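You operate a simulated robot arm through the tools that you are given. There is no shell and no other tool. Be economical: measure what you need, move in short steps, check, and stop when the job is done.

You run a simulated robot arm. Do the job below in one go: nothing can be reset, and whatever is moved stays where it is left.

JOB
Take the white pad on the top of the small bench and put it away on the shelf of the square table. Take the bottle from the top of the small bench and put it on the top of the grey scale. Take the 500 g steel weight from the top of the small bench and leave it on the charging mat. Switch the charger switch on. Close the red bin lid. Shut the packs drawer. Press the red plunger three times. Take the keypad from the top of the long table and leave it on the lower shelf of the short table. Press the on key of the grey scale to switch it on. Fetch the tub from the top of the long table and set it on the platform of the tall scale. Press the on key of the tray scale to switch it on. Press the on key of the tall scale to switch it off. Take the case and put it on the top of the far left bench. Switch the red switch on. Take the 10 ml carton from the top of the far left bench and put it on top of the box there. Put the green pad on the top of the far left bench away on the shelf of the square table. The order is free. Set down upright: bottle, steel weight, carton.

The check looks at the end state, three seconds after you hand in, the way a careful person would. Anything else that was tipped, shoved, dropped, spilled or broken makes it a failure. A push-on lid holds only when it is set on centred and level and pressed home; a screw cap is set on level and turned clockwise until tight.

ROBOT AND FRAMES
A 7-joint arm with a vacuum gripper on a trunk, on a base that drives. Base frame: it is fixed to the floor where the robot stands at the start and does not move with it; the origin is under the middle of the robot, x ahead of it, y to its left, z up; the surface under the hand at the start is at about z = 0.88. Lengths are in m, angles in rad, forces in N, time in s.
Its first joint turns from -2.601 to 2.601 rad. Places, roughly: bottle [0.5, 0, 1]; box (16x15x9 cm) [-1.3, -1.9, 0.9]; carton [-0.75, -2.25, 1]; case (16x10x5 cm) [-3, -2, 0.9]; charger switch [0.4, 1.4, 1]; charging mat [-1.3, 2.3, 0.9]; green pad [0, -2, 1]; keypad (24x12x2 cm) [-4.1, 2.5, 0.9]; lower shelf of the short table [-3.3, 2.5, 0.3]; on key of the grey scale [-3.7, 2.3, 0.9]; on key of the tall scale [-2.2, 0.1, 1]; on key of the tray scale [-2.8, 0.2, 0.8]; packs drawer [-4.5, 2.3, 0.9]; platform of the tall scale [-2, 0.1, 0.1]; red bin lid [0.4, 1.9, 1]; red plunger [-4.2, 2.3, 1]; red switch [-1.1, -1.9, 0.9]; shelf of the square table (28x26 cm) [-3.34, 1, 0.36]; steel weight [0.5, 0.25, 1]; top of the far left bench [-0.7, -2, 0.9]; top of the grey scale [-3.6, 2.4, 0.9]; tub (24x17x10 cm) [-5.1, 2.4, 0.9]; white pad [0.5, 0, 1]. Payload 1.06 kg.
Tool frame: the origin (TCP) lies in the middle of the cups' lips, and z points out of the cups. The gripper has 1 cup of 0.024 m across, covering 0.024 by 0.024 m (tool x, y); the bellows give 0.008 m. With the vacuum on, a cup seals on a smooth face that it is pressed against (1 to 4 N); it does not hold porous or soft things. The pull reaches 23 N.
Orientation is that of the tool frame in the base frame, as a unit quaternion [x, y, z, w]. With the cups facing straight down, the tool's x points along the base's -x, its y along +y and its z along -z.

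CONTROLS
- The arm moves only by the tool drive_tool. Its argument "steps" is a list of rows, each an object of numbers (a shift or turn left out is 0, a gripper value left out holds the last): "x", "y", "z": the shift along the tool's x, y, z in units of 40 mm (1.0 is 40 mm); "ax", "ay", "az": the turn, a rotation vector about the tool's x, y, z in units of 8 degrees (1.0 is 8 degrees); "vac": the vacuum: 1 switches it on, 0 off. In form: [{"x": .., "y": .., "z": .., "ax": .., "ay": .., "az": .., "vac": ..}, ...]. A call has 1 to 10 rows; each row shifts and turns the commanded pose from where the row before left it, along the tool's axes as they then stand. A call with a number of a shift or a turn outside -1 to 1 is refused whole. Rows are played at 5 a second. More than 0.05 m and 0.15 rad between two rows, or a gripper value outside its range, and nothing of the call is played. Where a pose cannot be reached the arm comes as near as it can. A force on the tool above 40 N (or 10 N above the force at the start of the call, whichever is more), or a blocked arm, ends the call early, and 0.2 s more pass. The pull builds up within a second once a cup has sealed. Time passes only in rows, and 0.2 s behind the last, so rows that do not move give it time. It gives the time, the measured TCP pose, the force on the tool (base axes) and the pull of the vacuum at its end, in the units of the frame above (readings bear some noise), with the torque about the TCP (base axes, N m) and any sound that the robot's microphone picked up, and new pictures: "show" is both (left out), scene, wrist or none.
- Cameras (640 x 400 px; columns grow to the right, rows downward): "scene" is now at [0.0306, 0.2057, 1.5398]; the picture's right is [0.42, -0.91, 0.00], its down [-0.60, -0.27, -0.75] and it looks along [0.69, 0.32, -0.66] (base axes); focal length 269 px, centre (320, 200). "wrist" rides on the gripper at [0.078, 0.019, -0.096] in the tool frame; the picture's right is [-0.24, 0.97, 0.00], its down [-0.71, -0.17, -0.69] and it looks along [-0.67, -0.16, 0.73] (tool axes); focal length 243 px, centre (320, 200). There is no depth. A picture from a camera that has moved, and an enlarged one, comes with that camera's place and axes in the base frame and with its lens.
- slide_trunk(by): slides the trunk up (or, below 0, down) by that many m; the arm and the scene camera ride with it, the base frame stays. It gives what a move gives, with no picture.
- base_move(legs): drives the robot by 1 to 6 legs, each [ahead, turn to the left] in m and rad, along the robot's own axes; the way and the turn of a leg run together, so that a leg with both is an arc; at most 1.5 m and 3.142 rad a leg. The arm and the cameras ride along, it lands a little off, and it stops where it bumps. It gives what a move gives, and a new picture of the scene camera.
- head_to(pan, tilt): turns the head with the scene camera to pan (to the left, within 2.705 rad either way) and tilt (down, from -0.506 to 1.204), counted from straight ahead of the robot. It gives what a move gives, and a new picture of the scene camera.
- inspect(camera, box): a new picture of the part [left, top, right, bottom] of that camera's present view, enlarged. No time passes.
- sign_off(): hands the job in; it is judged then, once.

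Go step by step. Nothing tells you exact positions but the pictures and the camera data: compare them with the known pose of the tool, close in by small moves and look again before you grip or let go. The budget is 567 turns and 360 pictures, counting those below and the enlarged ones. Unless the task says otherwise, let go and move clear before handing in, and close with one line.

The tools are called as a command line: name --argument value ..., lists and objects as JSON in quotes. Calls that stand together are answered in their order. drive_tool: Moves the arm, as the interface text tells. Its arguments: {"type":"object","properties":{"steps":{"type":"array","items":{"type":"object","properties":{"x":{"type":"number"},"y":{"type":"number"},"z":{"type":"number"},"ax":{"type":"number"},"ay":{"type":"number"},"az":{"type":"number"},"vac":{"type":"number"}}}},"show":{"type":"string","enum":["both","scene","wrist","none"]}},"required":["steps"]} The other tools are called the same way: slide_trunk (by) slides the trunk up or down; base_move (legs) drives the base; head_to (pan, tilt) turns the head that bears the scene camera; inspect (camera, box) takes an enlarged picture of a part of a camera's view; sign_off () hands the job in.

At the start:

```text
clock: 0.0
eef_pos: [0.6143, 0.3912, 1.2219]
tool_rot: [0.0, 1.0, 0.0, 0.0]
force: [-0.8, 0.2, -0.4]
wrist_torque: [0.0, 0.05, 0.01]
pull: 0.0
trunk travel left (down, up): [-0.6, 0.11]
robot x, y, heading: [0.0022, -0.0029, 0.0]
head pan, tilt: [0.431, 0.716]
```

scene: 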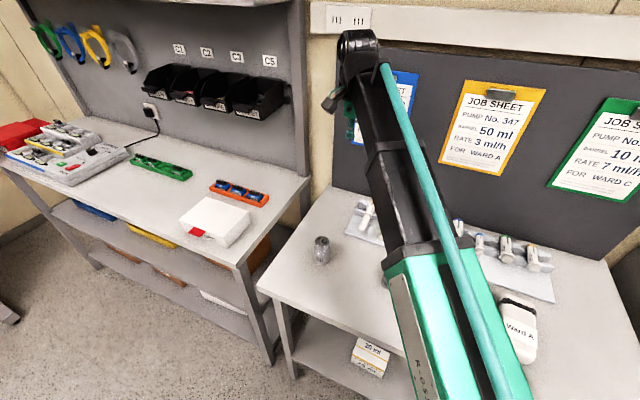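
wrist: 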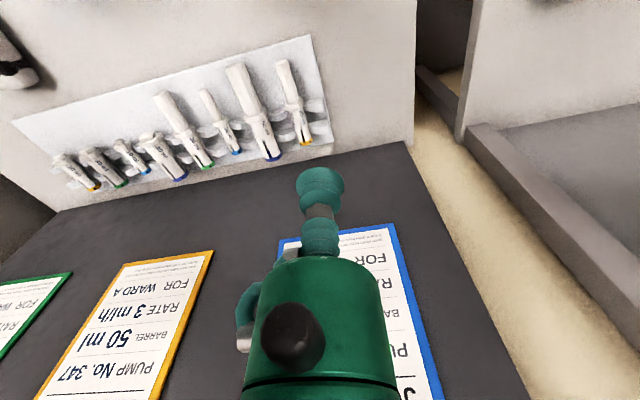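

I see the small bench ahead with a steel weight and a ward-labelled bottle, and another bench to the left. I'll look around first.

head_to --pan -0.3 --tilt 0.8

head_to --pan 1.3 --tilt 0.6

head_to --pan 2.3 --tilt 0.4

head_to --pan -1.5 --tilt 0.5

head_to --pan -2.4 --tilt 0.4

```text
clock: 1.1
eef_pos: [0.6146, 0.392, 1.2218]
tool_rot: [0.001, 1.0, 0.0, -0.001]
force: [0.2, -0.6, 0.2]
wrist_torque: [0.05, 0.02, 0.0]
pull: 0.1
trunk travel left (down, up): [-0.6, 0.11]
robot x, y, heading: [0.0025, 0.0038, -0.0]
head pan, tilt: [-0.3, 0.799]
camera scene: at [0.0311, 0.1466, 1.5329], right [-0.29, -0.96, 0.0], down [-0.68, 0.21, -0.7], along [0.67, -0.21, -0.72], focal length 269 px, centre (320, 200)
```

scene: 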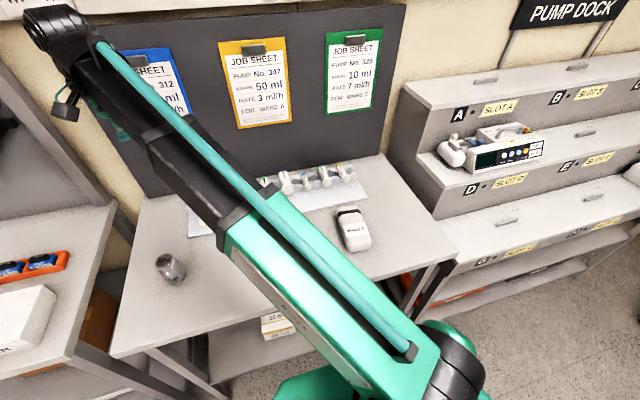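

```text
clock: 2.8
eef_pos: [0.6138, 0.3906, 1.2215]
tool_rot: [0.0, 1.0, 0.0, 0.0]
force: [-0.6, -0.1, -0.3]
wrist_torque: [-0.01, 0.04, 0.02]
pull: 0.1
trunk travel left (down, up): [-0.6, 0.11]
robot x, y, heading: [0.0002, -0.0029, 0.005]
head pan, tilt: [1.3, 0.6]
camera scene: at [-0.0223, 0.2555, 1.5497], right [0.96, -0.27, 0.0], down [-0.15, -0.54, -0.82], along [0.22, 0.79, -0.57], focal length 269 px, centre (320, 200)
```

scene: 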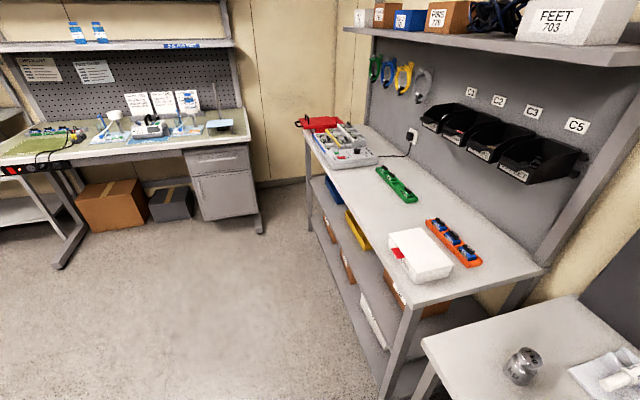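

```text
clock: 4.0
eef_pos: [0.615, 0.3904, 1.2215]
tool_rot: [0.0, 1.0, 0.0, 0.0]
force: [0.1, 0.0, 0.4]
wrist_torque: [-0.01, -0.01, -0.01]
pull: 0.1
trunk travel left (down, up): [-0.6, 0.11]
robot x, y, heading: [0.0, -0.002, 0.005]
head pan, tilt: [2.3, 0.4]
camera scene: at [-0.1076, 0.2395, 1.568], right [0.75, 0.67, 0.0], down [0.26, -0.29, -0.92], along [-0.61, 0.69, -0.39], focal length 269 px, centre (320, 200)
```

scene: 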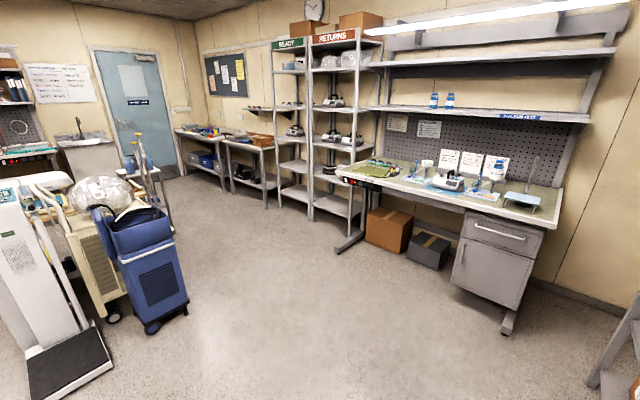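

```text
clock: 7.2
eef_pos: [0.6157, 0.3921, 1.222]
tool_rot: [0.0, 1.0, 0.0, 0.0]
force: [0.2, 0.1, 0.3]
wrist_torque: [0.0, 0.0, -0.02]
pull: 0.1
trunk travel left (down, up): [-0.6, 0.11]
robot x, y, heading: [0.0012, 0.0004, -0.004]
head pan, tilt: [-1.499, 0.499]
camera scene: at [-0.0394, 0.0796, 1.5589], right [-1.0, -0.07, 0.0], down [-0.03, 0.48, -0.88], along [0.06, -0.88, -0.48], focal length 269 px, centre (320, 200)
```

scene: 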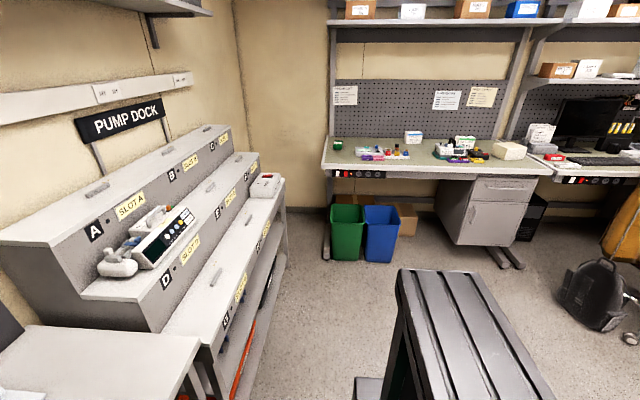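

```text
clock: 8.4
eef_pos: [0.6149, 0.3913, 1.2226]
tool_rot: [0.001, 1.0, 0.0, 0.0]
force: [-1.0, 0.1, -0.7]
wrist_torque: [-0.03, 0.02, 0.01]
pull: 0.0
trunk travel left (down, up): [-0.6, 0.11]
robot x, y, heading: [0.0021, -0.0, 0.001]
head pan, tilt: [-2.4, 0.4]
camera scene: at [-0.1142, 0.1077, 1.568], right [-0.68, 0.74, 0.0], down [0.29, 0.26, -0.92], along [-0.68, -0.62, -0.39], focal length 269 px, centre (320, 200)
```

scene: 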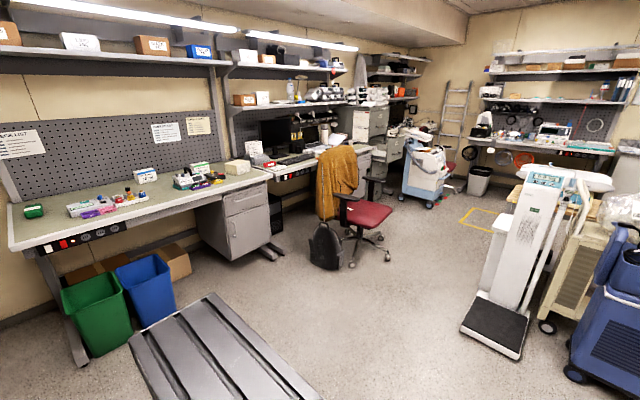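

Next I look closely at the small bench.

head_to --pan -0.1 --tilt 0.95

inspect --camera "scene" --box '[0, 100, 640, 400]'

```text
clock: 10.5
eef_pos: [0.6135, 0.392, 1.2227]
tool_rot: [0.0, 1.0, 0.001, -0.001]
force: [0.1, 1.2, -0.1]
wrist_torque: [-0.02, 0.01, 0.01]
pull: 0.0
trunk travel left (down, up): [-0.6, 0.11]
robot x, y, heading: [-0.0001, 0.001, -0.001]
head pan, tilt: [-0.099, 0.949]
camera scene: at [0.0264, 0.1631, 1.5214], right [-0.1, -0.99, 0.0], down [-0.81, 0.08, -0.58], along [0.58, -0.06, -0.81], focal length 269 px, centre (320, 200)
```

scene: 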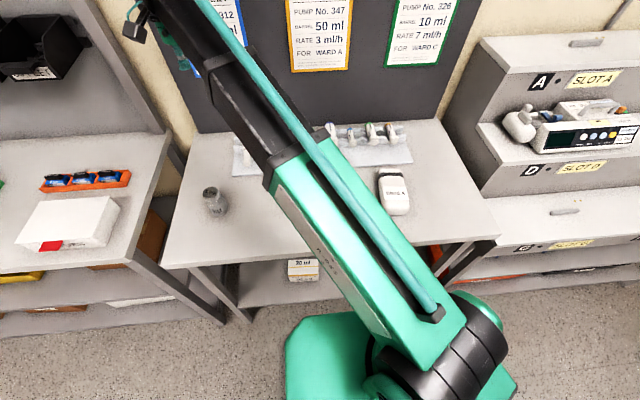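

```text
1.00 times, centred on (320, 250) of scene (not enlarged: the box is as wide or as high as the picture)
camera zoom: at [0.0264, 0.1631, 1.5214], right [-0.1, -0.99, 0.0], down [-0.81, 0.08, -0.58], along [0.58, -0.06, -0.81], focal length 269 px, centre (320, 150)
```

zoom: 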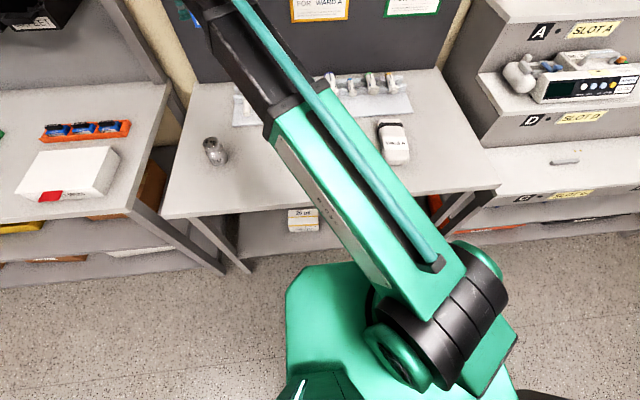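

The arm hides the middle of the bench; I move it to the left.

drive_tool --steps '[{"y": 1, "x": 1}, {"y": 1, "x": 1}, {"y": 1, "x": 1}, {"y": 1, "x": 1}, {"y": 1, "x": 1}, {"y": 1}, {"x": 1}]' --show "scene"

inspect --camera "scene" --box '[160, 80, 500, 292]'

```text
refused: row 1 steps farther than a row can; nothing moved
```

```text
1.88 times, centred on (330, 186) of scene
camera zoom: at [0.0264, 0.1631, 1.5214], right [-0.1, -0.99, 0.0], down [-0.81, 0.08, -0.58], along [0.58, -0.06, -0.81], focal length 506 px, centre (301, 226)
```

zoom: 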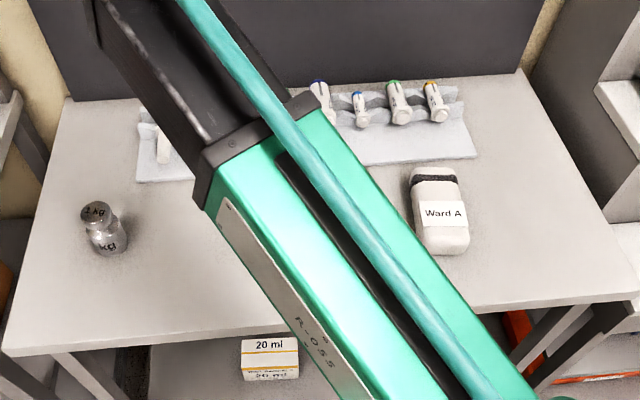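

drive_tool --steps '[{"y": 0.85, "x": 0.85}, {"y": 0.85, "x": 0.85}, {"y": 0.85, "x": 0.85}, {"y": 0.85, "x": 0.85}, {"y": 1}, {"y": 1}, {"x": 1}, {"x": 1}]' --show "scene"

inspect --camera "scene" --box '[160, 80, 500, 292]'

```text
clock: 12.3
eef_pos: [0.3974, 0.6078, 1.2219]
tool_rot: [0.0, 1.0, 0.0, 0.0]
force: [0.5, -0.1, 0.2]
wrist_torque: [0.02, 0.0, -0.02]
pull: 0.0
trunk travel left (down, up): [-0.6, 0.11]
robot x, y, heading: [0.0045, 0.0012, 0.002]
head pan, tilt: [-0.099, 0.949]
camera scene: at [0.026, 0.1631, 1.5214], right [-0.1, -1.0, 0.0], down [-0.81, 0.08, -0.58], along [0.58, -0.06, -0.81], focal length 269 px, centre (320, 200)
```

scene: 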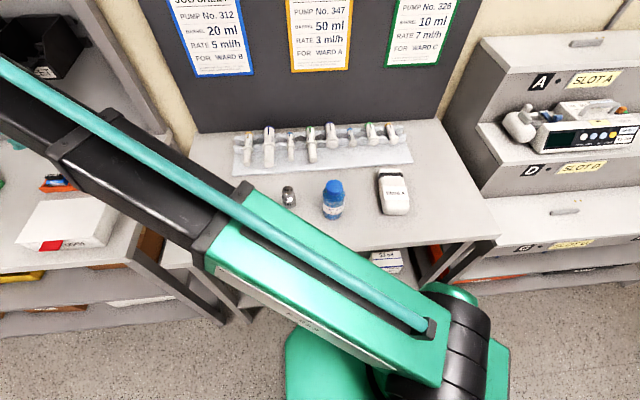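

```text
1.88 times, centred on (330, 186) of scene
camera zoom: at [0.026, 0.1631, 1.5214], right [-0.1, -1.0, 0.0], down [-0.81, 0.08, -0.58], along [0.58, -0.06, -0.81], focal length 506 px, centre (301, 226)
```

zoom: 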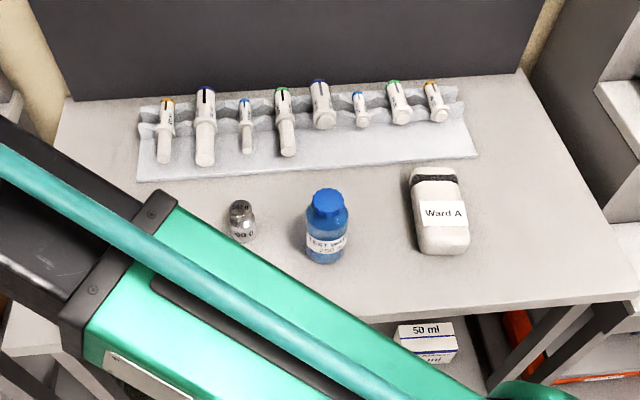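

inspect --camera "scene" --box '[270, 160, 420, 240]'

```text
4.27 times, centred on (345, 200) of scene
camera zoom: at [0.026, 0.1631, 1.5214], right [-0.1, -1.0, 0.0], down [-0.81, 0.08, -0.58], along [0.58, -0.06, -0.81], focal length 1147 px, centre (213, 200)
```

zoom: 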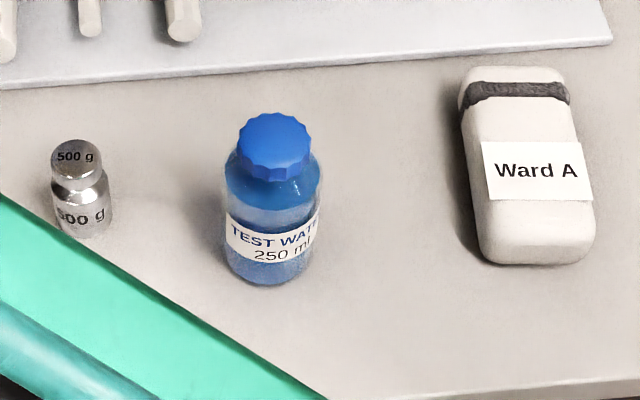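

The targets are the 500 g weight (about 0.48, 0.20), the blue bottle (0.445, 0.083) and the white pad (0.46, -0.10). They're too close, so I back up 0.2 m.

base_move --legs '[[-0.22, 0]]'

```text
clock: 14.0
eef_pos: [0.1749, 0.6087, 1.2216]
tool_rot: [0.0, 1.0, 0.0, 0.0]
force: [0.0, -0.2, 0.3]
wrist_torque: [0.03, -0.02, -0.01]
pull: 0.1
trunk travel left (down, up): [-0.6, 0.11]
robot x, y, heading: [-0.2248, 0.002, -0.0]
head pan, tilt: [-0.099, 0.949]
camera scene: at [-0.1964, 0.163, 1.5214], right [-0.1, -1.0, 0.0], down [-0.81, 0.08, -0.58], along [0.58, -0.06, -0.81], focal length 269 px, centre (320, 200)
```

scene: 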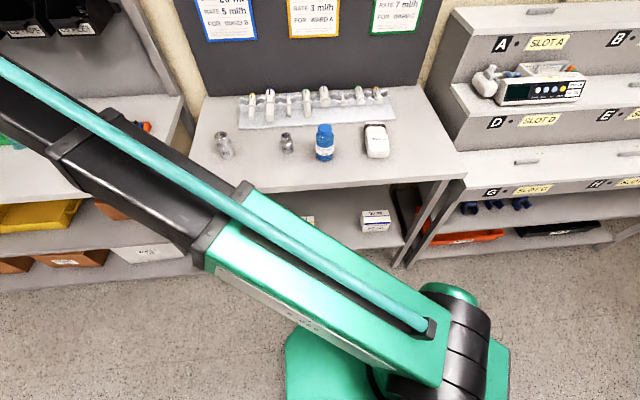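

inspect --camera "scene" --box '[250, 110, 410, 190]'

```text
4.00 times, centred on (330, 150) of scene
camera zoom: at [-0.1964, 0.163, 1.5214], right [-0.1, -1.0, 0.0], down [-0.81, 0.08, -0.58], along [0.58, -0.06, -0.81], focal length 1076 px, centre (280, 400)
```

zoom: 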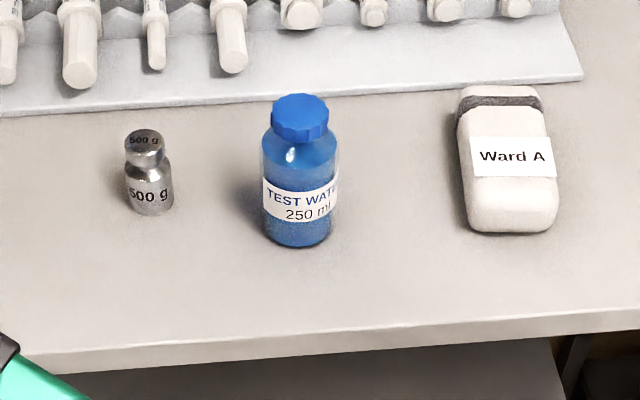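

drive_tool --steps '[{"x": -0.76, "y": -0.92}, {"x": -0.76, "y": -0.92}, {"x": -0.76, "y": -0.92}, {"x": -0.76, "y": -0.92}, {"x": -0.76, "y": -0.92}, {"x": -0.76, "y": -0.92}, {"x": -0.76, "y": -0.92}, {"x": -0.76, "y": -0.92}, {"x": -0.76, "y": -0.92}, {"x": -0.76, "y": -0.92}]' --show "none"

drive_tool --steps '[{"y": -0.94}, {"z": 1}, {"z": 1}, {"z": 1}, {"z": 1}, {"z": 1}]'

```text
clock: 16.2
eef_pos: [0.4815, 0.2416, 1.2225]
tool_rot: [-0.001, 1.0, 0.0, 0.0]
force: [-0.4, 0.5, 0.3]
wrist_torque: [-0.01, 0.01, -0.03]
pull: 0.1
trunk travel left (down, up): [-0.6, 0.11]
robot x, y, heading: [-0.2215, -0.0009, -0.003]
head pan, tilt: [-0.099, 0.949]
```

```text
clock: 17.6
eef_pos: [0.4807, 0.203, 1.0213]
tool_rot: [-0.001, 1.0, 0.0, 0.0]
force: [0.4, 0.2, 0.5]
wrist_torque: [-0.03, -0.04, 0.0]
pull: 0.1
trunk travel left (down, up): [-0.6, 0.11]
robot x, y, heading: [-0.2236, -0.0027, 0.001]
head pan, tilt: [-0.099, 0.949]
camera scene: at [-0.1955, 0.163, 1.5214], right [-0.1, -1.0, 0.0], down [-0.81, 0.08, -0.58], along [0.58, -0.06, -0.81], focal length 269 px, centre (320, 200)
camera wrist: at [0.4021, 0.2221, 1.1158], right [0.23, 0.97, 0.0], down [0.71, -0.17, 0.69], along [0.67, -0.16, -0.73], focal length 243 px, centre (320, 200)
```

scene: 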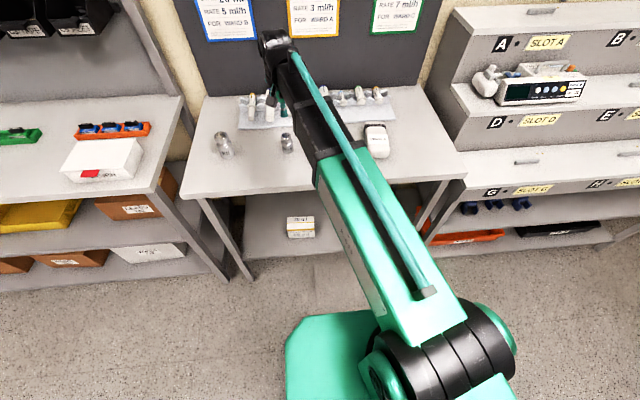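
wrist: 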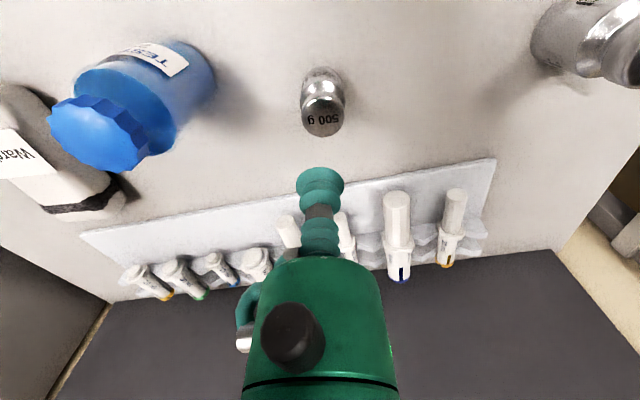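

The weight lies right under the cup. I go down and seal.

drive_tool --steps '[{"z": 1, "vac": 1}, {"z": 0.6}, {"z": 0.15}, {"z": 0.1}]' --show "wrist"

```text
clock: 18.6
eef_pos: [0.4811, 0.2034, 0.9481]
tool_rot: [-0.001, 1.0, 0.0, 0.0]
force: [0.2, 0.7, 0.4]
wrist_torque: [-0.01, 0.0, 0.03]
pull: 23.4
trunk travel left (down, up): [-0.6, 0.11]
robot x, y, heading: [-0.2205, 0.0012, 0.004]
head pan, tilt: [-0.099, 0.949]
camera wrist: at [0.4015, 0.2227, 1.0411], right [0.23, 0.97, 0.0], down [0.71, -0.17, 0.68], along [0.67, -0.16, -0.73], focal length 243 px, centre (320, 200)
```

wrist: 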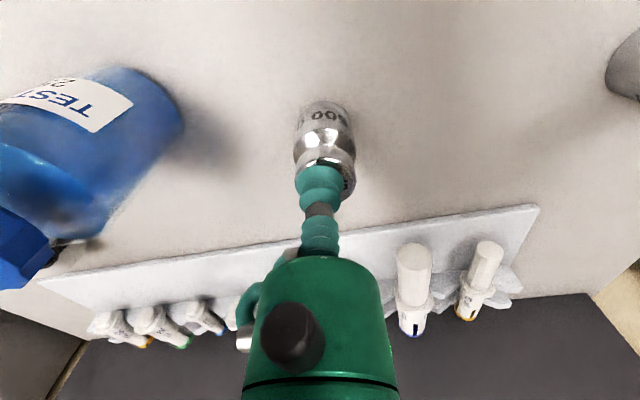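

Sealed. I lift, pull in and drive to the charging mat near (-1.3, 2.3).

drive_tool --steps '[{"z": -0.5}, {"z": -1}, {"z": -1}, {"z": -1}, {"z": -1}, {"z": -1}, {"z": -1}, {"z": -1}, {"x": 1}, {"x": 1}]' --show "none"

base_move --legs '[[-0.1, 0], [0, 2.19], [0.9, 0], [0.85, 0], [0, -0.62]]'

head_to --pan 0 --tilt 0.7

```text
clock: 20.8
eef_pos: [0.4155, 0.2098, 1.2134]
tool_rot: [-0.002, 1.0, 0.003, 0.006]
force: [-0.1, 0.4, -4.3]
wrist_torque: [-0.01, 0.04, -0.01]
pull: 22.9
out of reach, approached as far as the arm can: row 8, 9, 10
trunk travel left (down, up): [-0.6, 0.11]
robot x, y, heading: [-0.2199, 0.002, 0.005]
head pan, tilt: [-0.099, 0.949]
```

```text
clock: 37.4
eef_pos: [-1.595, 2.0436, 1.2142]
tool_rot: [0.713, -0.701, -0.006, -0.003]
force: [0.0, -0.1, -4.8]
wrist_torque: [0.02, -0.06, 0.01]
pull: 23.1
trunk travel left (down, up): [-0.6, 0.11]
robot x, y, heading: [-1.3753, 1.4083, 1.59]
head pan, tilt: [-0.099, 0.949]
camera scene: at [-1.5401, 1.4344, 1.5214], right [1.0, -0.08, 0.0], down [-0.07, -0.81, -0.58], along [0.05, 0.58, -0.81], focal length 269 px, centre (320, 200)
```

scene: 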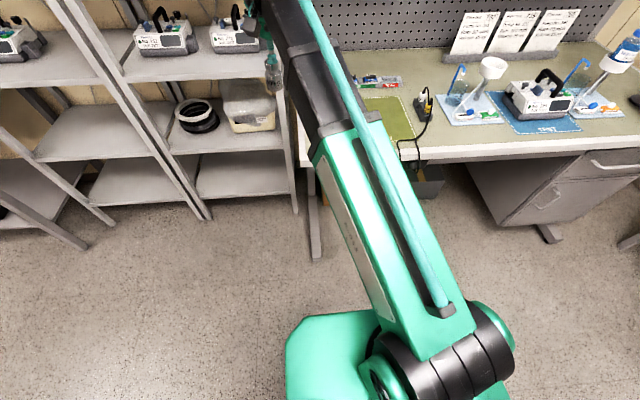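

```text
clock: 38.1
eef_pos: [-1.596, 2.0436, 1.2138]
tool_rot: [0.714, -0.7, -0.006, -0.003]
force: [-1.2, -0.4, -4.0]
wrist_torque: [-0.05, -0.01, -0.01]
pull: 23.1
trunk travel left (down, up): [-0.6, 0.11]
robot x, y, heading: [-1.3773, 1.4054, 1.589]
head pan, tilt: [0.0, 0.7]
camera scene: at [-1.5477, 1.4467, 1.541], right [1.0, 0.02, 0.0], down [0.01, -0.64, -0.76], along [-0.01, 0.76, -0.64], focal length 269 px, centre (320, 200)
```

scene: 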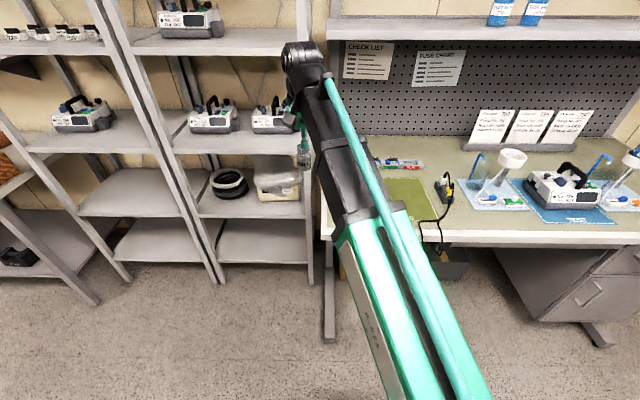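

drive_tool --steps '[{"y": -1}, {"y": -1}, {"y": -1}, {"y": -1}, {"y": -1}, {"y": -1}, {"y": -1}, {"y": -1, "x": -0.5}, {"x": -1}, {"x": -1}]'

```text
clock: 38.8
eef_pos: [-1.5244, 2.0474, 1.2101]
tool_rot: [-0.706, 0.708, 0.011, 0.003]
force: [-14.7, 0.3, -8.4]
wrist_torque: [0.23, -1.72, -1.32]
pull: 23.4
out of reach, approached as far as the arm can: row 2, 3
trunk travel left (down, up): [-0.6, 0.11]
robot x, y, heading: [-1.3767, 1.4098, 1.589]
head pan, tilt: [0.0, 0.7]
stopped in row 3: the force on the tool passed its limit at 69 N (the readings are from after the stop); the commanded pose is now the measured one
camera scene: at [-1.548, 1.4468, 1.5411], right [1.0, 0.02, 0.0], down [0.01, -0.64, -0.76], along [-0.01, 0.76, -0.64], focal length 269 px, centre (320, 200)
camera wrist: at [-1.543, 1.9658, 1.3025], right [-0.97, 0.24, 0.01], down [0.18, 0.69, 0.7], along [0.16, 0.68, -0.72], focal length 243 px, centre (320, 200)
```

scene: 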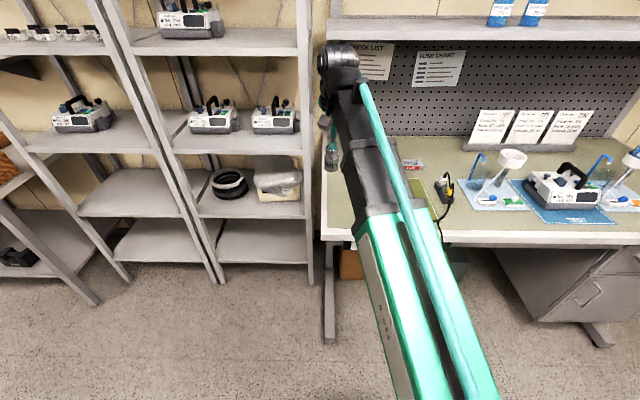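
wrist: 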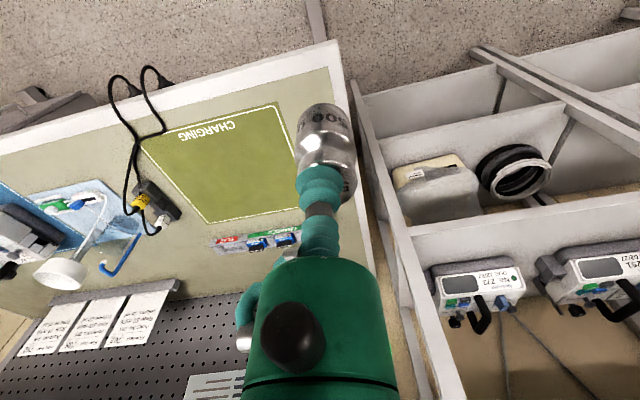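

The wrist seems to have touched the overhead shelf above the charging bench (about z 1.4). I back off the base and work lower.

base_move --legs '[[-0.25, 0]]'

drive_tool --steps '[{"y": -1}, {"y": -1}, {"y": -1}, {"y": -1}, {"y": -1}]' --show "scene"

```text
clock: 40.6
eef_pos: [-1.5199, 1.7944, 1.2117]
tool_rot: [-0.706, 0.708, 0.011, 0.005]
force: [-25.6, -2.9, -12.5]
wrist_torque: [0.98, -3.02, -2.39]
pull: 22.8
trunk travel left (down, up): [-0.6, 0.11]
robot x, y, heading: [-1.3739, 1.1539, 1.593]
head pan, tilt: [0.0, 0.7]
camera scene: at [-1.5435, 1.1942, 1.5411], right [1.0, 0.02, 0.0], down [0.01, -0.64, -0.77], along [-0.01, 0.77, -0.64], focal length 269 px, centre (320, 200)
```

scene: 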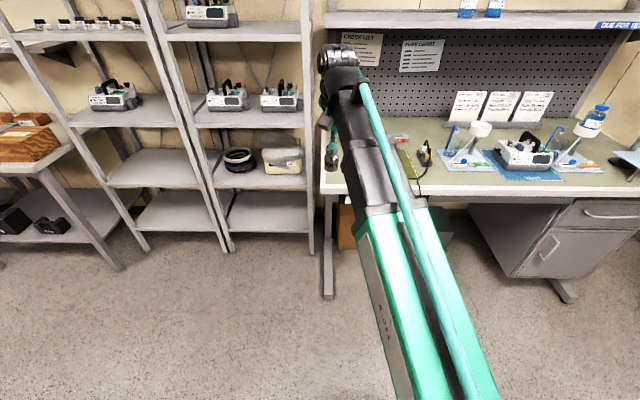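

```text
clock: 40.9
eef_pos: [-1.507, 1.7953, 1.2104]
tool_rot: [-0.699, 0.715, 0.013, 0.003]
force: [-13.2, -0.6, -8.3]
wrist_torque: [0.21, -1.65, -1.31]
pull: 22.8
trunk travel left (down, up): [-0.6, 0.11]
robot x, y, heading: [-1.3713, 1.1578, 1.584]
head pan, tilt: [0.0, 0.7]
stopped in row 1: the force on the tool passed its limit at 66 N (the readings are from after the stop); the commanded pose is now the measured one
camera scene: at [-1.5432, 1.1947, 1.5412], right [1.0, 0.02, 0.0], down [0.01, -0.64, -0.76], along [-0.01, 0.76, -0.64], focal length 269 px, centre (320, 200)
```

scene: 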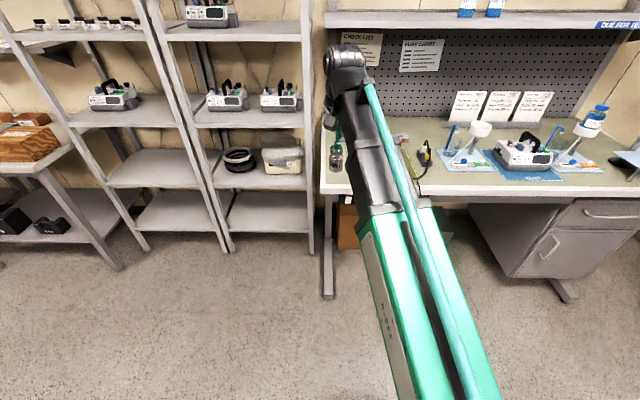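

The force persists in free space, so it is the hand against the robot's own forearm. I move back to the left, lower and extend.

drive_tool --steps '[{"y": 0.5}, {"z": 0.5, "y": 0.5}, {"z": 1}, {"z": 1}]' --show "none"

```text
clock: 41.9
eef_pos: [-1.5493, 1.7976, 1.1125]
tool_rot: [-0.701, 0.713, 0.013, 0.003]
force: [-0.4, -0.6, -4.8]
wrist_torque: [-0.01, -0.03, -0.02]
pull: 22.9
trunk travel left (down, up): [-0.6, 0.11]
robot x, y, heading: [-1.3677, 1.1569, 1.587]
head pan, tilt: [0.0, 0.7]
```

drive_tool --steps '[{"ax": 0.1, "ay": 0.16}, {"x": -1}, {"x": -1}, {"y": -1}, {"y": -1}, {"y": -1}, {"y": -1}, {"y": -1}, {"y": -1}]'

```text
clock: 43.9
eef_pos: [-1.3058, 1.8732, 1.1095]
tool_rot: [-0.7, 0.714, 0.0, 0.001]
force: [-0.1, 0.5, -5.2]
wrist_torque: [0.01, -0.02, 0.04]
pull: 23.1
trunk travel left (down, up): [-0.6, 0.11]
robot x, y, heading: [-1.3723, 1.1566, 1.587]
head pan, tilt: [0.0, 0.7]
camera scene: at [-1.543, 1.1951, 1.5412], right [1.0, 0.02, 0.0], down [0.01, -0.64, -0.76], along [-0.01, 0.76, -0.64], focal length 269 px, centre (320, 200)
camera wrist: at [-1.3272, 1.7946, 1.2041], right [-0.97, 0.25, 0.0], down [0.18, 0.7, 0.69], along [0.17, 0.66, -0.73], focal length 243 px, centre (320, 200)
```

scene: 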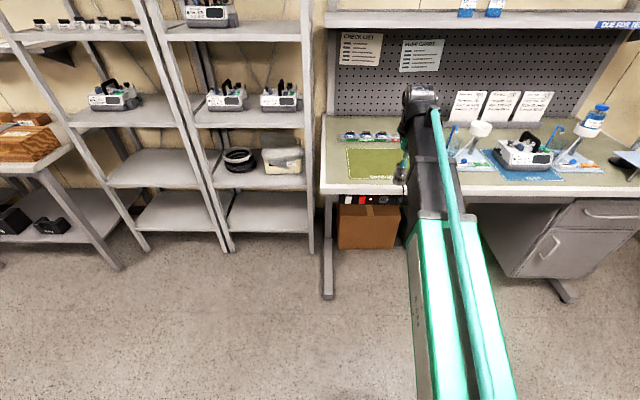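
wrist: 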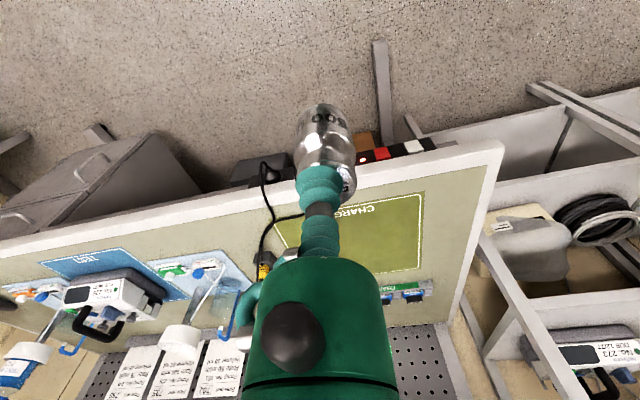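

base_move --legs '[[0.28, 0]]'

drive_tool --steps '[{"x": -1}, {"x": -1}, {"z": 1}, {"z": 1}, {"z": 1}]' --show "wrist"

```text
clock: 45.9
eef_pos: [-1.3106, 2.155, 1.1098]
tool_rot: [-0.701, 0.714, 0.0, 0.0]
force: [0.6, -0.2, -4.7]
wrist_torque: [0.0, -0.01, 0.01]
pull: 22.8
trunk travel left (down, up): [-0.6, 0.11]
robot x, y, heading: [-1.3777, 1.4379, 1.587]
head pan, tilt: [0.0, 0.7]
camera scene: at [-1.5478, 1.4771, 1.5411], right [1.0, 0.02, 0.0], down [0.01, -0.64, -0.76], along [-0.01, 0.76, -0.64], focal length 269 px, centre (320, 200)
```

scene: 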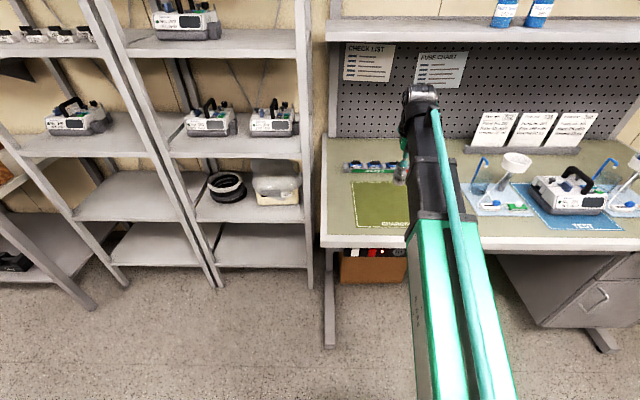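

```text
clock: 47.1
eef_pos: [-1.3108, 2.2349, 0.9896]
tool_rot: [-0.701, 0.713, 0.0, 0.0]
force: [0.1, -0.7, -5.2]
wrist_torque: [-0.02, -0.01, -0.02]
pull: 22.9
trunk travel left (down, up): [-0.6, 0.11]
robot x, y, heading: [-1.3759, 1.4379, 1.586]
head pan, tilt: [0.0, 0.7]
camera wrist: at [-1.3312, 2.1567, 1.083], right [-0.97, 0.25, 0.0], down [0.18, 0.7, 0.69], along [0.17, 0.66, -0.73], focal length 243 px, centre (320, 200)
```

wrist: 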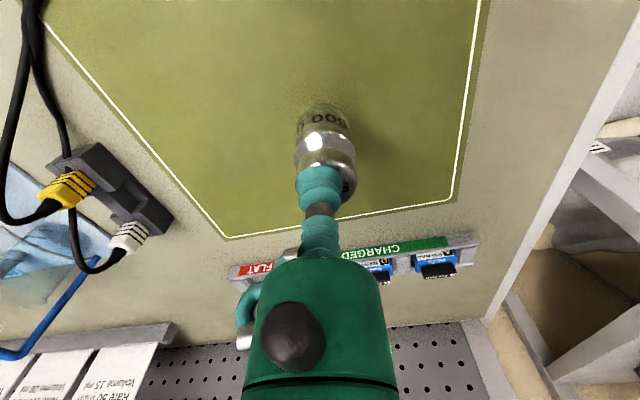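

drive_tool --steps '[{"z": 0.5}, {"z": 0.25}, {"z": 0.1}]' --show "none"

drive_tool --steps '[{"z": 0.1}, {"z": 0.05}]' --show "wrist"

```text
clock: 47.9
eef_pos: [-1.3108, 2.2339, 0.9555]
tool_rot: [-0.7, 0.714, 0.001, 0.0]
force: [-1.1, 0.5, -5.2]
wrist_torque: [0.0, 0.0, -0.01]
pull: 22.9
trunk travel left (down, up): [-0.6, 0.11]
robot x, y, heading: [-1.3785, 1.4392, 1.587]
head pan, tilt: [0.0, 0.7]
```

```text
clock: 48.5
eef_pos: [-1.3111, 2.2351, 0.95]
tool_rot: [-0.7, 0.714, 0.0, 0.0]
force: [-0.1, -0.1, -3.6]
wrist_torque: [0.0, 0.01, 0.0]
pull: 22.3
trunk travel left (down, up): [-0.6, 0.11]
robot x, y, heading: [-1.3766, 1.4382, 1.586]
head pan, tilt: [0.0, 0.7]
camera wrist: at [-1.3307, 2.1562, 1.0438], right [-0.97, 0.25, 0.0], down [0.18, 0.7, 0.69], along [0.17, 0.66, -0.73], focal length 243 px, centre (320, 200)
```

wrist: 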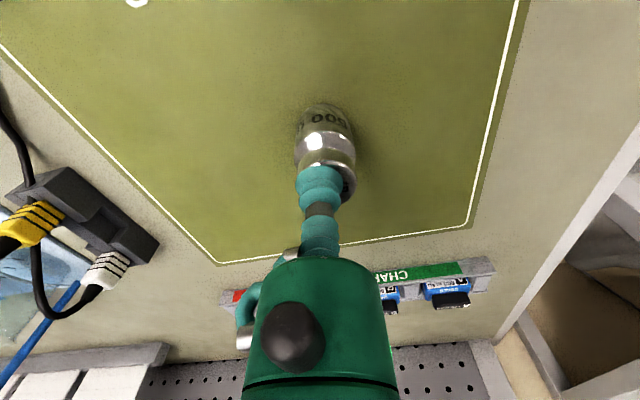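

Load is starting to come off, so the weight is touching. A touch more, then release and lift.

drive_tool --steps '[{"z": 0.08}, {"vac": 0}, {}, {}, {}, {"z": -0.2}, {"z": -1}, {"z": -1}, {"z": -1}]' --show "wrist"

```text
clock: 50.5
eef_pos: [-1.3093, 2.234, 1.0761]
tool_rot: [-0.7, 0.714, 0.0, 0.0]
force: [-0.3, 0.1, -0.2]
wrist_torque: [-0.02, -0.01, -0.02]
pull: 0.1
trunk travel left (down, up): [-0.6, 0.11]
robot x, y, heading: [-1.3739, 1.4402, 1.586]
head pan, tilt: [0.0, 0.7]
camera wrist: at [-1.3303, 2.1557, 1.1702], right [-0.97, 0.25, 0.0], down [0.18, 0.7, 0.69], along [0.17, 0.66, -0.73], focal length 243 px, centre (320, 200)
```

wrist: 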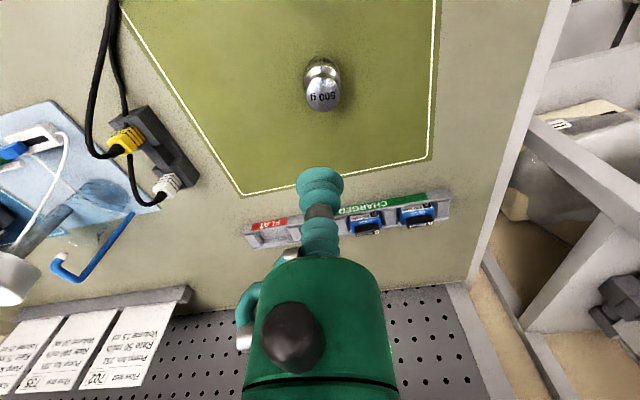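

The weight stands on the mat. Next: the charger switch and red bin lid on the left bench, near (0.4, 1.4..1.9).

drive_tool --steps '[{"z": -1}, {"x": 1}, {"x": 1}]' --show "none"

base_move --legs '[[-0.4, 0], [0, -1.2], [0.75, 0], [0, -0.386]]'

```text
clock: 51.3
eef_pos: [-1.3119, 2.1534, 1.1153]
tool_rot: [-0.7, 0.714, 0.0, 0.0]
force: [0.0, -0.2, 0.1]
wrist_torque: [0.01, 0.02, 0.0]
pull: 0.1
trunk travel left (down, up): [-0.6, 0.11]
robot x, y, heading: [-1.3767, 1.4397, 1.584]
head pan, tilt: [0.0, 0.7]
```

```text
clock: 61.6
eef_pos: [0.0388, 1.2498, 1.1157]
tool_rot: [0.017, 1.0, 0.0, 0.0]
force: [0.3, -0.2, -0.7]
wrist_torque: [0.02, 0.01, -0.03]
pull: 0.0
trunk travel left (down, up): [-0.6, 0.11]
robot x, y, heading: [-0.6768, 1.3207, 0.002]
head pan, tilt: [0.0, 0.7]
camera scene: at [-0.6377, 1.494, 1.5412], right [0.0, -1.0, 0.0], down [-0.64, 0.0, -0.76], along [0.76, 0.0, -0.64], focal length 269 px, centre (320, 200)
```

scene: 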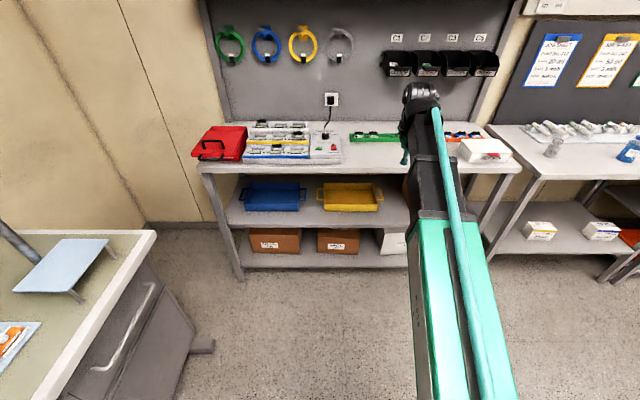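

inspect --camera "scene" --box '[180, 100, 360, 200]'

```text
3.56 times, centred on (270, 150) of scene
camera zoom: at [-0.6377, 1.494, 1.5412], right [0.0, -1.0, 0.0], down [-0.64, 0.0, -0.76], along [0.76, 0.0, -0.64], focal length 956 px, centre (498, 378)
```

zoom: 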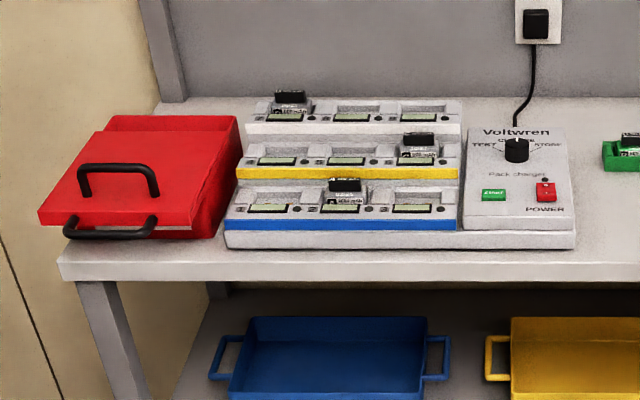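

base_move --legs '[[0, 0.6], [0.34, 0], [0, -0.6]]'

inspect --camera "scene" --box '[180, 80, 380, 200]'

```text
clock: 67.1
eef_pos: [0.3209, 1.4459, 1.1159]
tool_rot: [0.014, 1.0, 0.0, 0.0]
force: [0.4, 0.8, 0.0]
wrist_torque: [-0.02, 0.05, -0.01]
pull: 0.0
trunk travel left (down, up): [-0.6, 0.11]
robot x, y, heading: [-0.3957, 1.5174, 0.007]
head pan, tilt: [0.0, 0.7]
camera scene: at [-0.356, 1.6888, 1.5412], right [0.01, -1.0, 0.0], down [-0.64, 0.0, -0.76], along [0.76, 0.0, -0.64], focal length 269 px, centre (320, 200)
```

scene: 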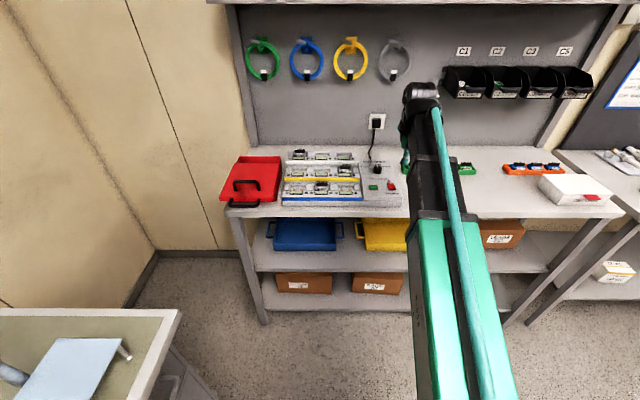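

```text
3.20 times, centred on (280, 140) of scene
camera zoom: at [-0.356, 1.6888, 1.5412], right [0.01, -1.0, 0.0], down [-0.64, 0.0, -0.76], along [0.76, 0.0, -0.64], focal length 860 px, centre (448, 392)
```

zoom: 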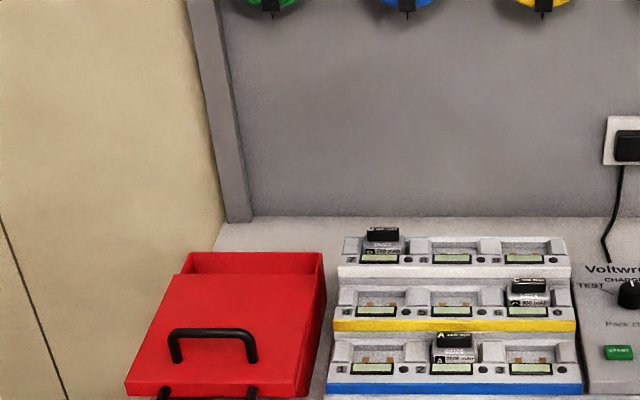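

drive_tool --steps '[{"y": 1}, {"y": 1}, {"y": 1}, {"y": 1}, {"y": 1}, {"y": 1}, {"y": 1}, {"y": 1}, {"y": 1}, {"x": 0.5}]' --show "both"

```text
clock: 69.3
eef_pos: [0.3104, 1.8067, 1.1143]
tool_rot: [0.015, 1.0, 0.0, 0.001]
force: [-0.3, -0.2, 0.4]
wrist_torque: [0.02, 0.03, -0.03]
pull: 0.1
trunk travel left (down, up): [-0.6, 0.11]
robot x, y, heading: [-0.3908, 1.5153, 0.003]
head pan, tilt: [0.0, 0.7]
camera scene: at [-0.3563, 1.6891, 1.5411], right [0.01, -1.0, 0.0], down [-0.64, 0.0, -0.77], along [0.77, 0.0, -0.64], focal length 269 px, centre (320, 200)
camera wrist: at [0.2326, 1.828, 1.209], right [0.26, 0.96, 0.0], down [0.7, -0.19, 0.69], along [0.66, -0.18, -0.73], focal length 243 px, centre (320, 200)
```

scene: 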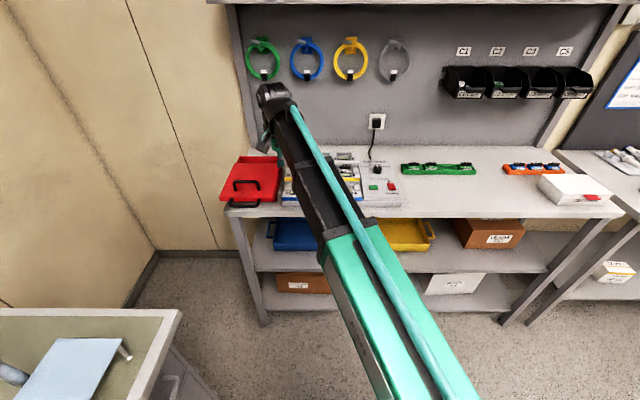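
wrist: 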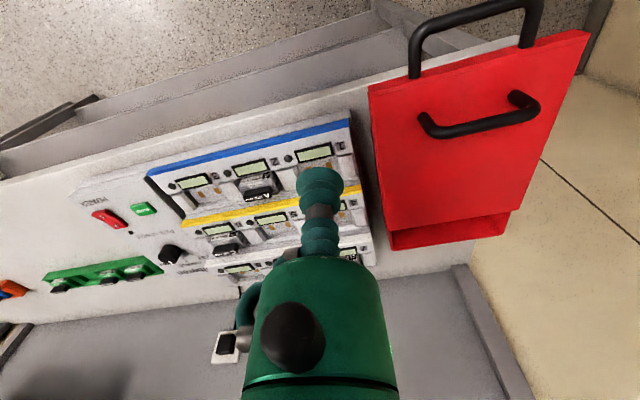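

inspect --camera "wrist" --box '[350, 0, 610, 270]'

```text
1.48 times, centred on (480, 135) of wrist
camera zoom: at [0.2326, 1.828, 1.209], right [0.26, 0.96, 0.0], down [0.7, -0.19, 0.69], along [0.66, -0.18, -0.73], focal length 359 px, centre (83, 296)
```

zoom: 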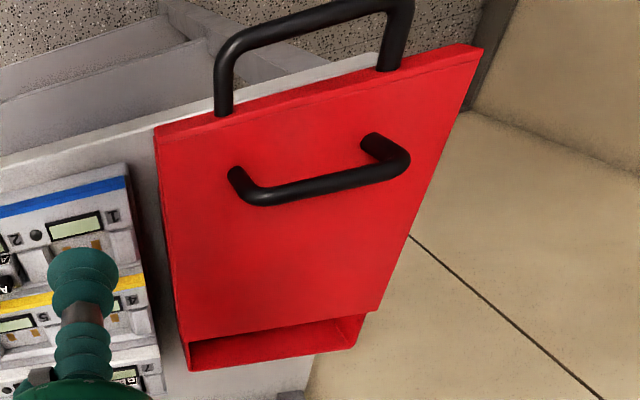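

The red bin has a sliding lid pulled forward about 6 cm. I'll push its handle backwards with the cup tip.

drive_tool --steps '[{"y": 1}, {"y": 1}, {"y": 1}, {"y": 0.6}, {"x": -0.4}, {"z": 1}, {"z": 1}]' --show "wrist"

```text
clock: 70.9
eef_pos: [0.3314, 1.9506, 1.0339]
tool_rot: [0.015, 1.0, 0.0, 0.001]
force: [0.2, -0.2, -0.7]
wrist_torque: [0.02, 0.01, -0.01]
pull: 0.1
trunk travel left (down, up): [-0.6, 0.11]
robot x, y, heading: [-0.3958, 1.5182, 0.004]
head pan, tilt: [0.0, 0.7]
camera wrist: at [0.2534, 1.9712, 1.128], right [0.26, 0.96, 0.0], down [0.7, -0.19, 0.69], along [0.66, -0.18, -0.73], focal length 243 px, centre (320, 200)
```

wrist: 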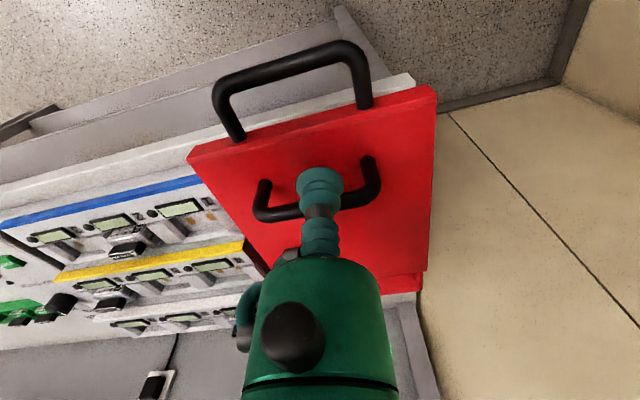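

drive_tool --steps '[{"y": -0.4}, {"z": 1}, {"z": 0.6}, {"x": -0.5}, {"x": -0.4}]' --show "wrist"

```text
clock: 72.1
eef_pos: [0.3651, 1.9334, 0.9732]
tool_rot: [0.015, 1.0, 0.001, 0.002]
force: [0.2, 5.8, 26.4]
wrist_torque: [-0.17, 0.01, -0.16]
pull: 0.1
trunk travel left (down, up): [-0.6, 0.11]
robot x, y, heading: [-0.3942, 1.5184, 0.006]
head pan, tilt: [0.0, 0.7]
camera wrist: at [0.2873, 1.9546, 1.0673], right [0.26, 0.96, 0.0], down [0.7, -0.19, 0.69], along [0.66, -0.18, -0.73], focal length 243 px, centre (320, 200)
```

wrist: 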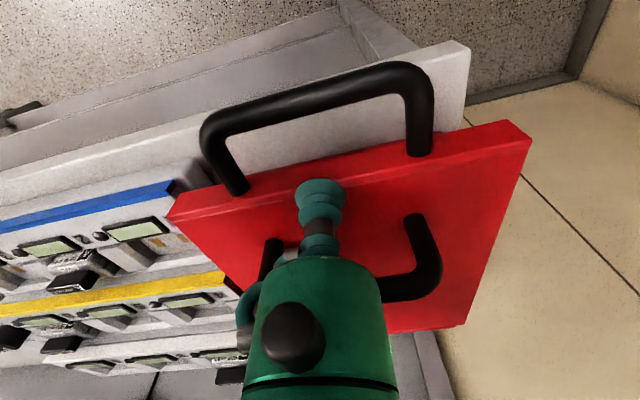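

drive_tool --steps '[{"z": -0.25}, {"x": -0.3}, {"x": -0.3}]' --show "wrist"

```text
clock: 72.9
eef_pos: [0.3911, 1.9323, 0.9805]
tool_rot: [0.015, 1.0, 0.0, 0.0]
force: [0.9, -0.5, 2.3]
wrist_torque: [0.01, 0.01, -0.02]
pull: 0.0
trunk travel left (down, up): [-0.6, 0.11]
robot x, y, heading: [-0.39, 1.5174, 0.006]
head pan, tilt: [0.0, 0.7]
camera wrist: at [0.3136, 1.9529, 1.0745], right [0.27, 0.96, 0.0], down [0.7, -0.19, 0.69], along [0.66, -0.18, -0.73], focal length 243 px, centre (320, 200)
```

wrist: 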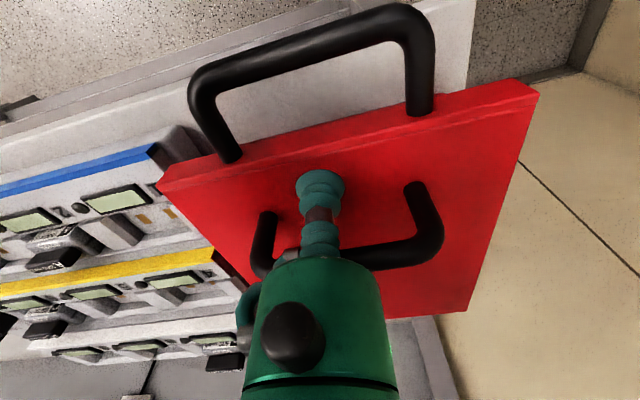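

drive_tool --steps '[{"z": -0.05, "x": -0.25}, {"x": -0.25}, {"x": -0.25}, {"x": -0.25}]' --show "both"

```text
clock: 73.8
eef_pos: [0.4121, 1.931, 0.9823]
tool_rot: [0.012, 1.0, -0.002, -0.007]
force: [-14.4, -3.6, 0.8]
wrist_torque: [0.08, -0.44, -0.04]
pull: 0.2
trunk travel left (down, up): [-0.6, 0.11]
robot x, y, heading: [-0.3959, 1.5186, 0.009]
head pan, tilt: [0.0, 0.7]
stopped in row 4: the force on the tool passed its limit at 49 N (the readings are from after the stop); the commanded pose is now the measured one
camera scene: at [-0.3583, 1.6886, 1.5413], right [0.01, -1.0, 0.0], down [-0.64, -0.01, -0.77], along [0.77, 0.01, -0.64], focal length 269 px, centre (320, 200)
camera wrist: at [0.3357, 1.9527, 1.0773], right [0.26, 0.97, -0.01], down [0.71, -0.19, 0.68], along [0.65, -0.18, -0.74], focal length 243 px, centre (320, 200)
```

scene: 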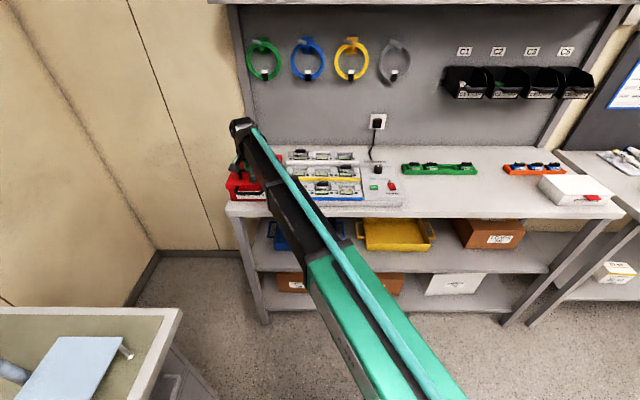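
wrist: 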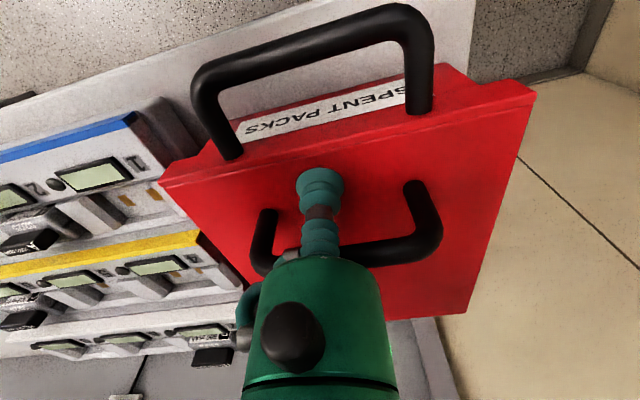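

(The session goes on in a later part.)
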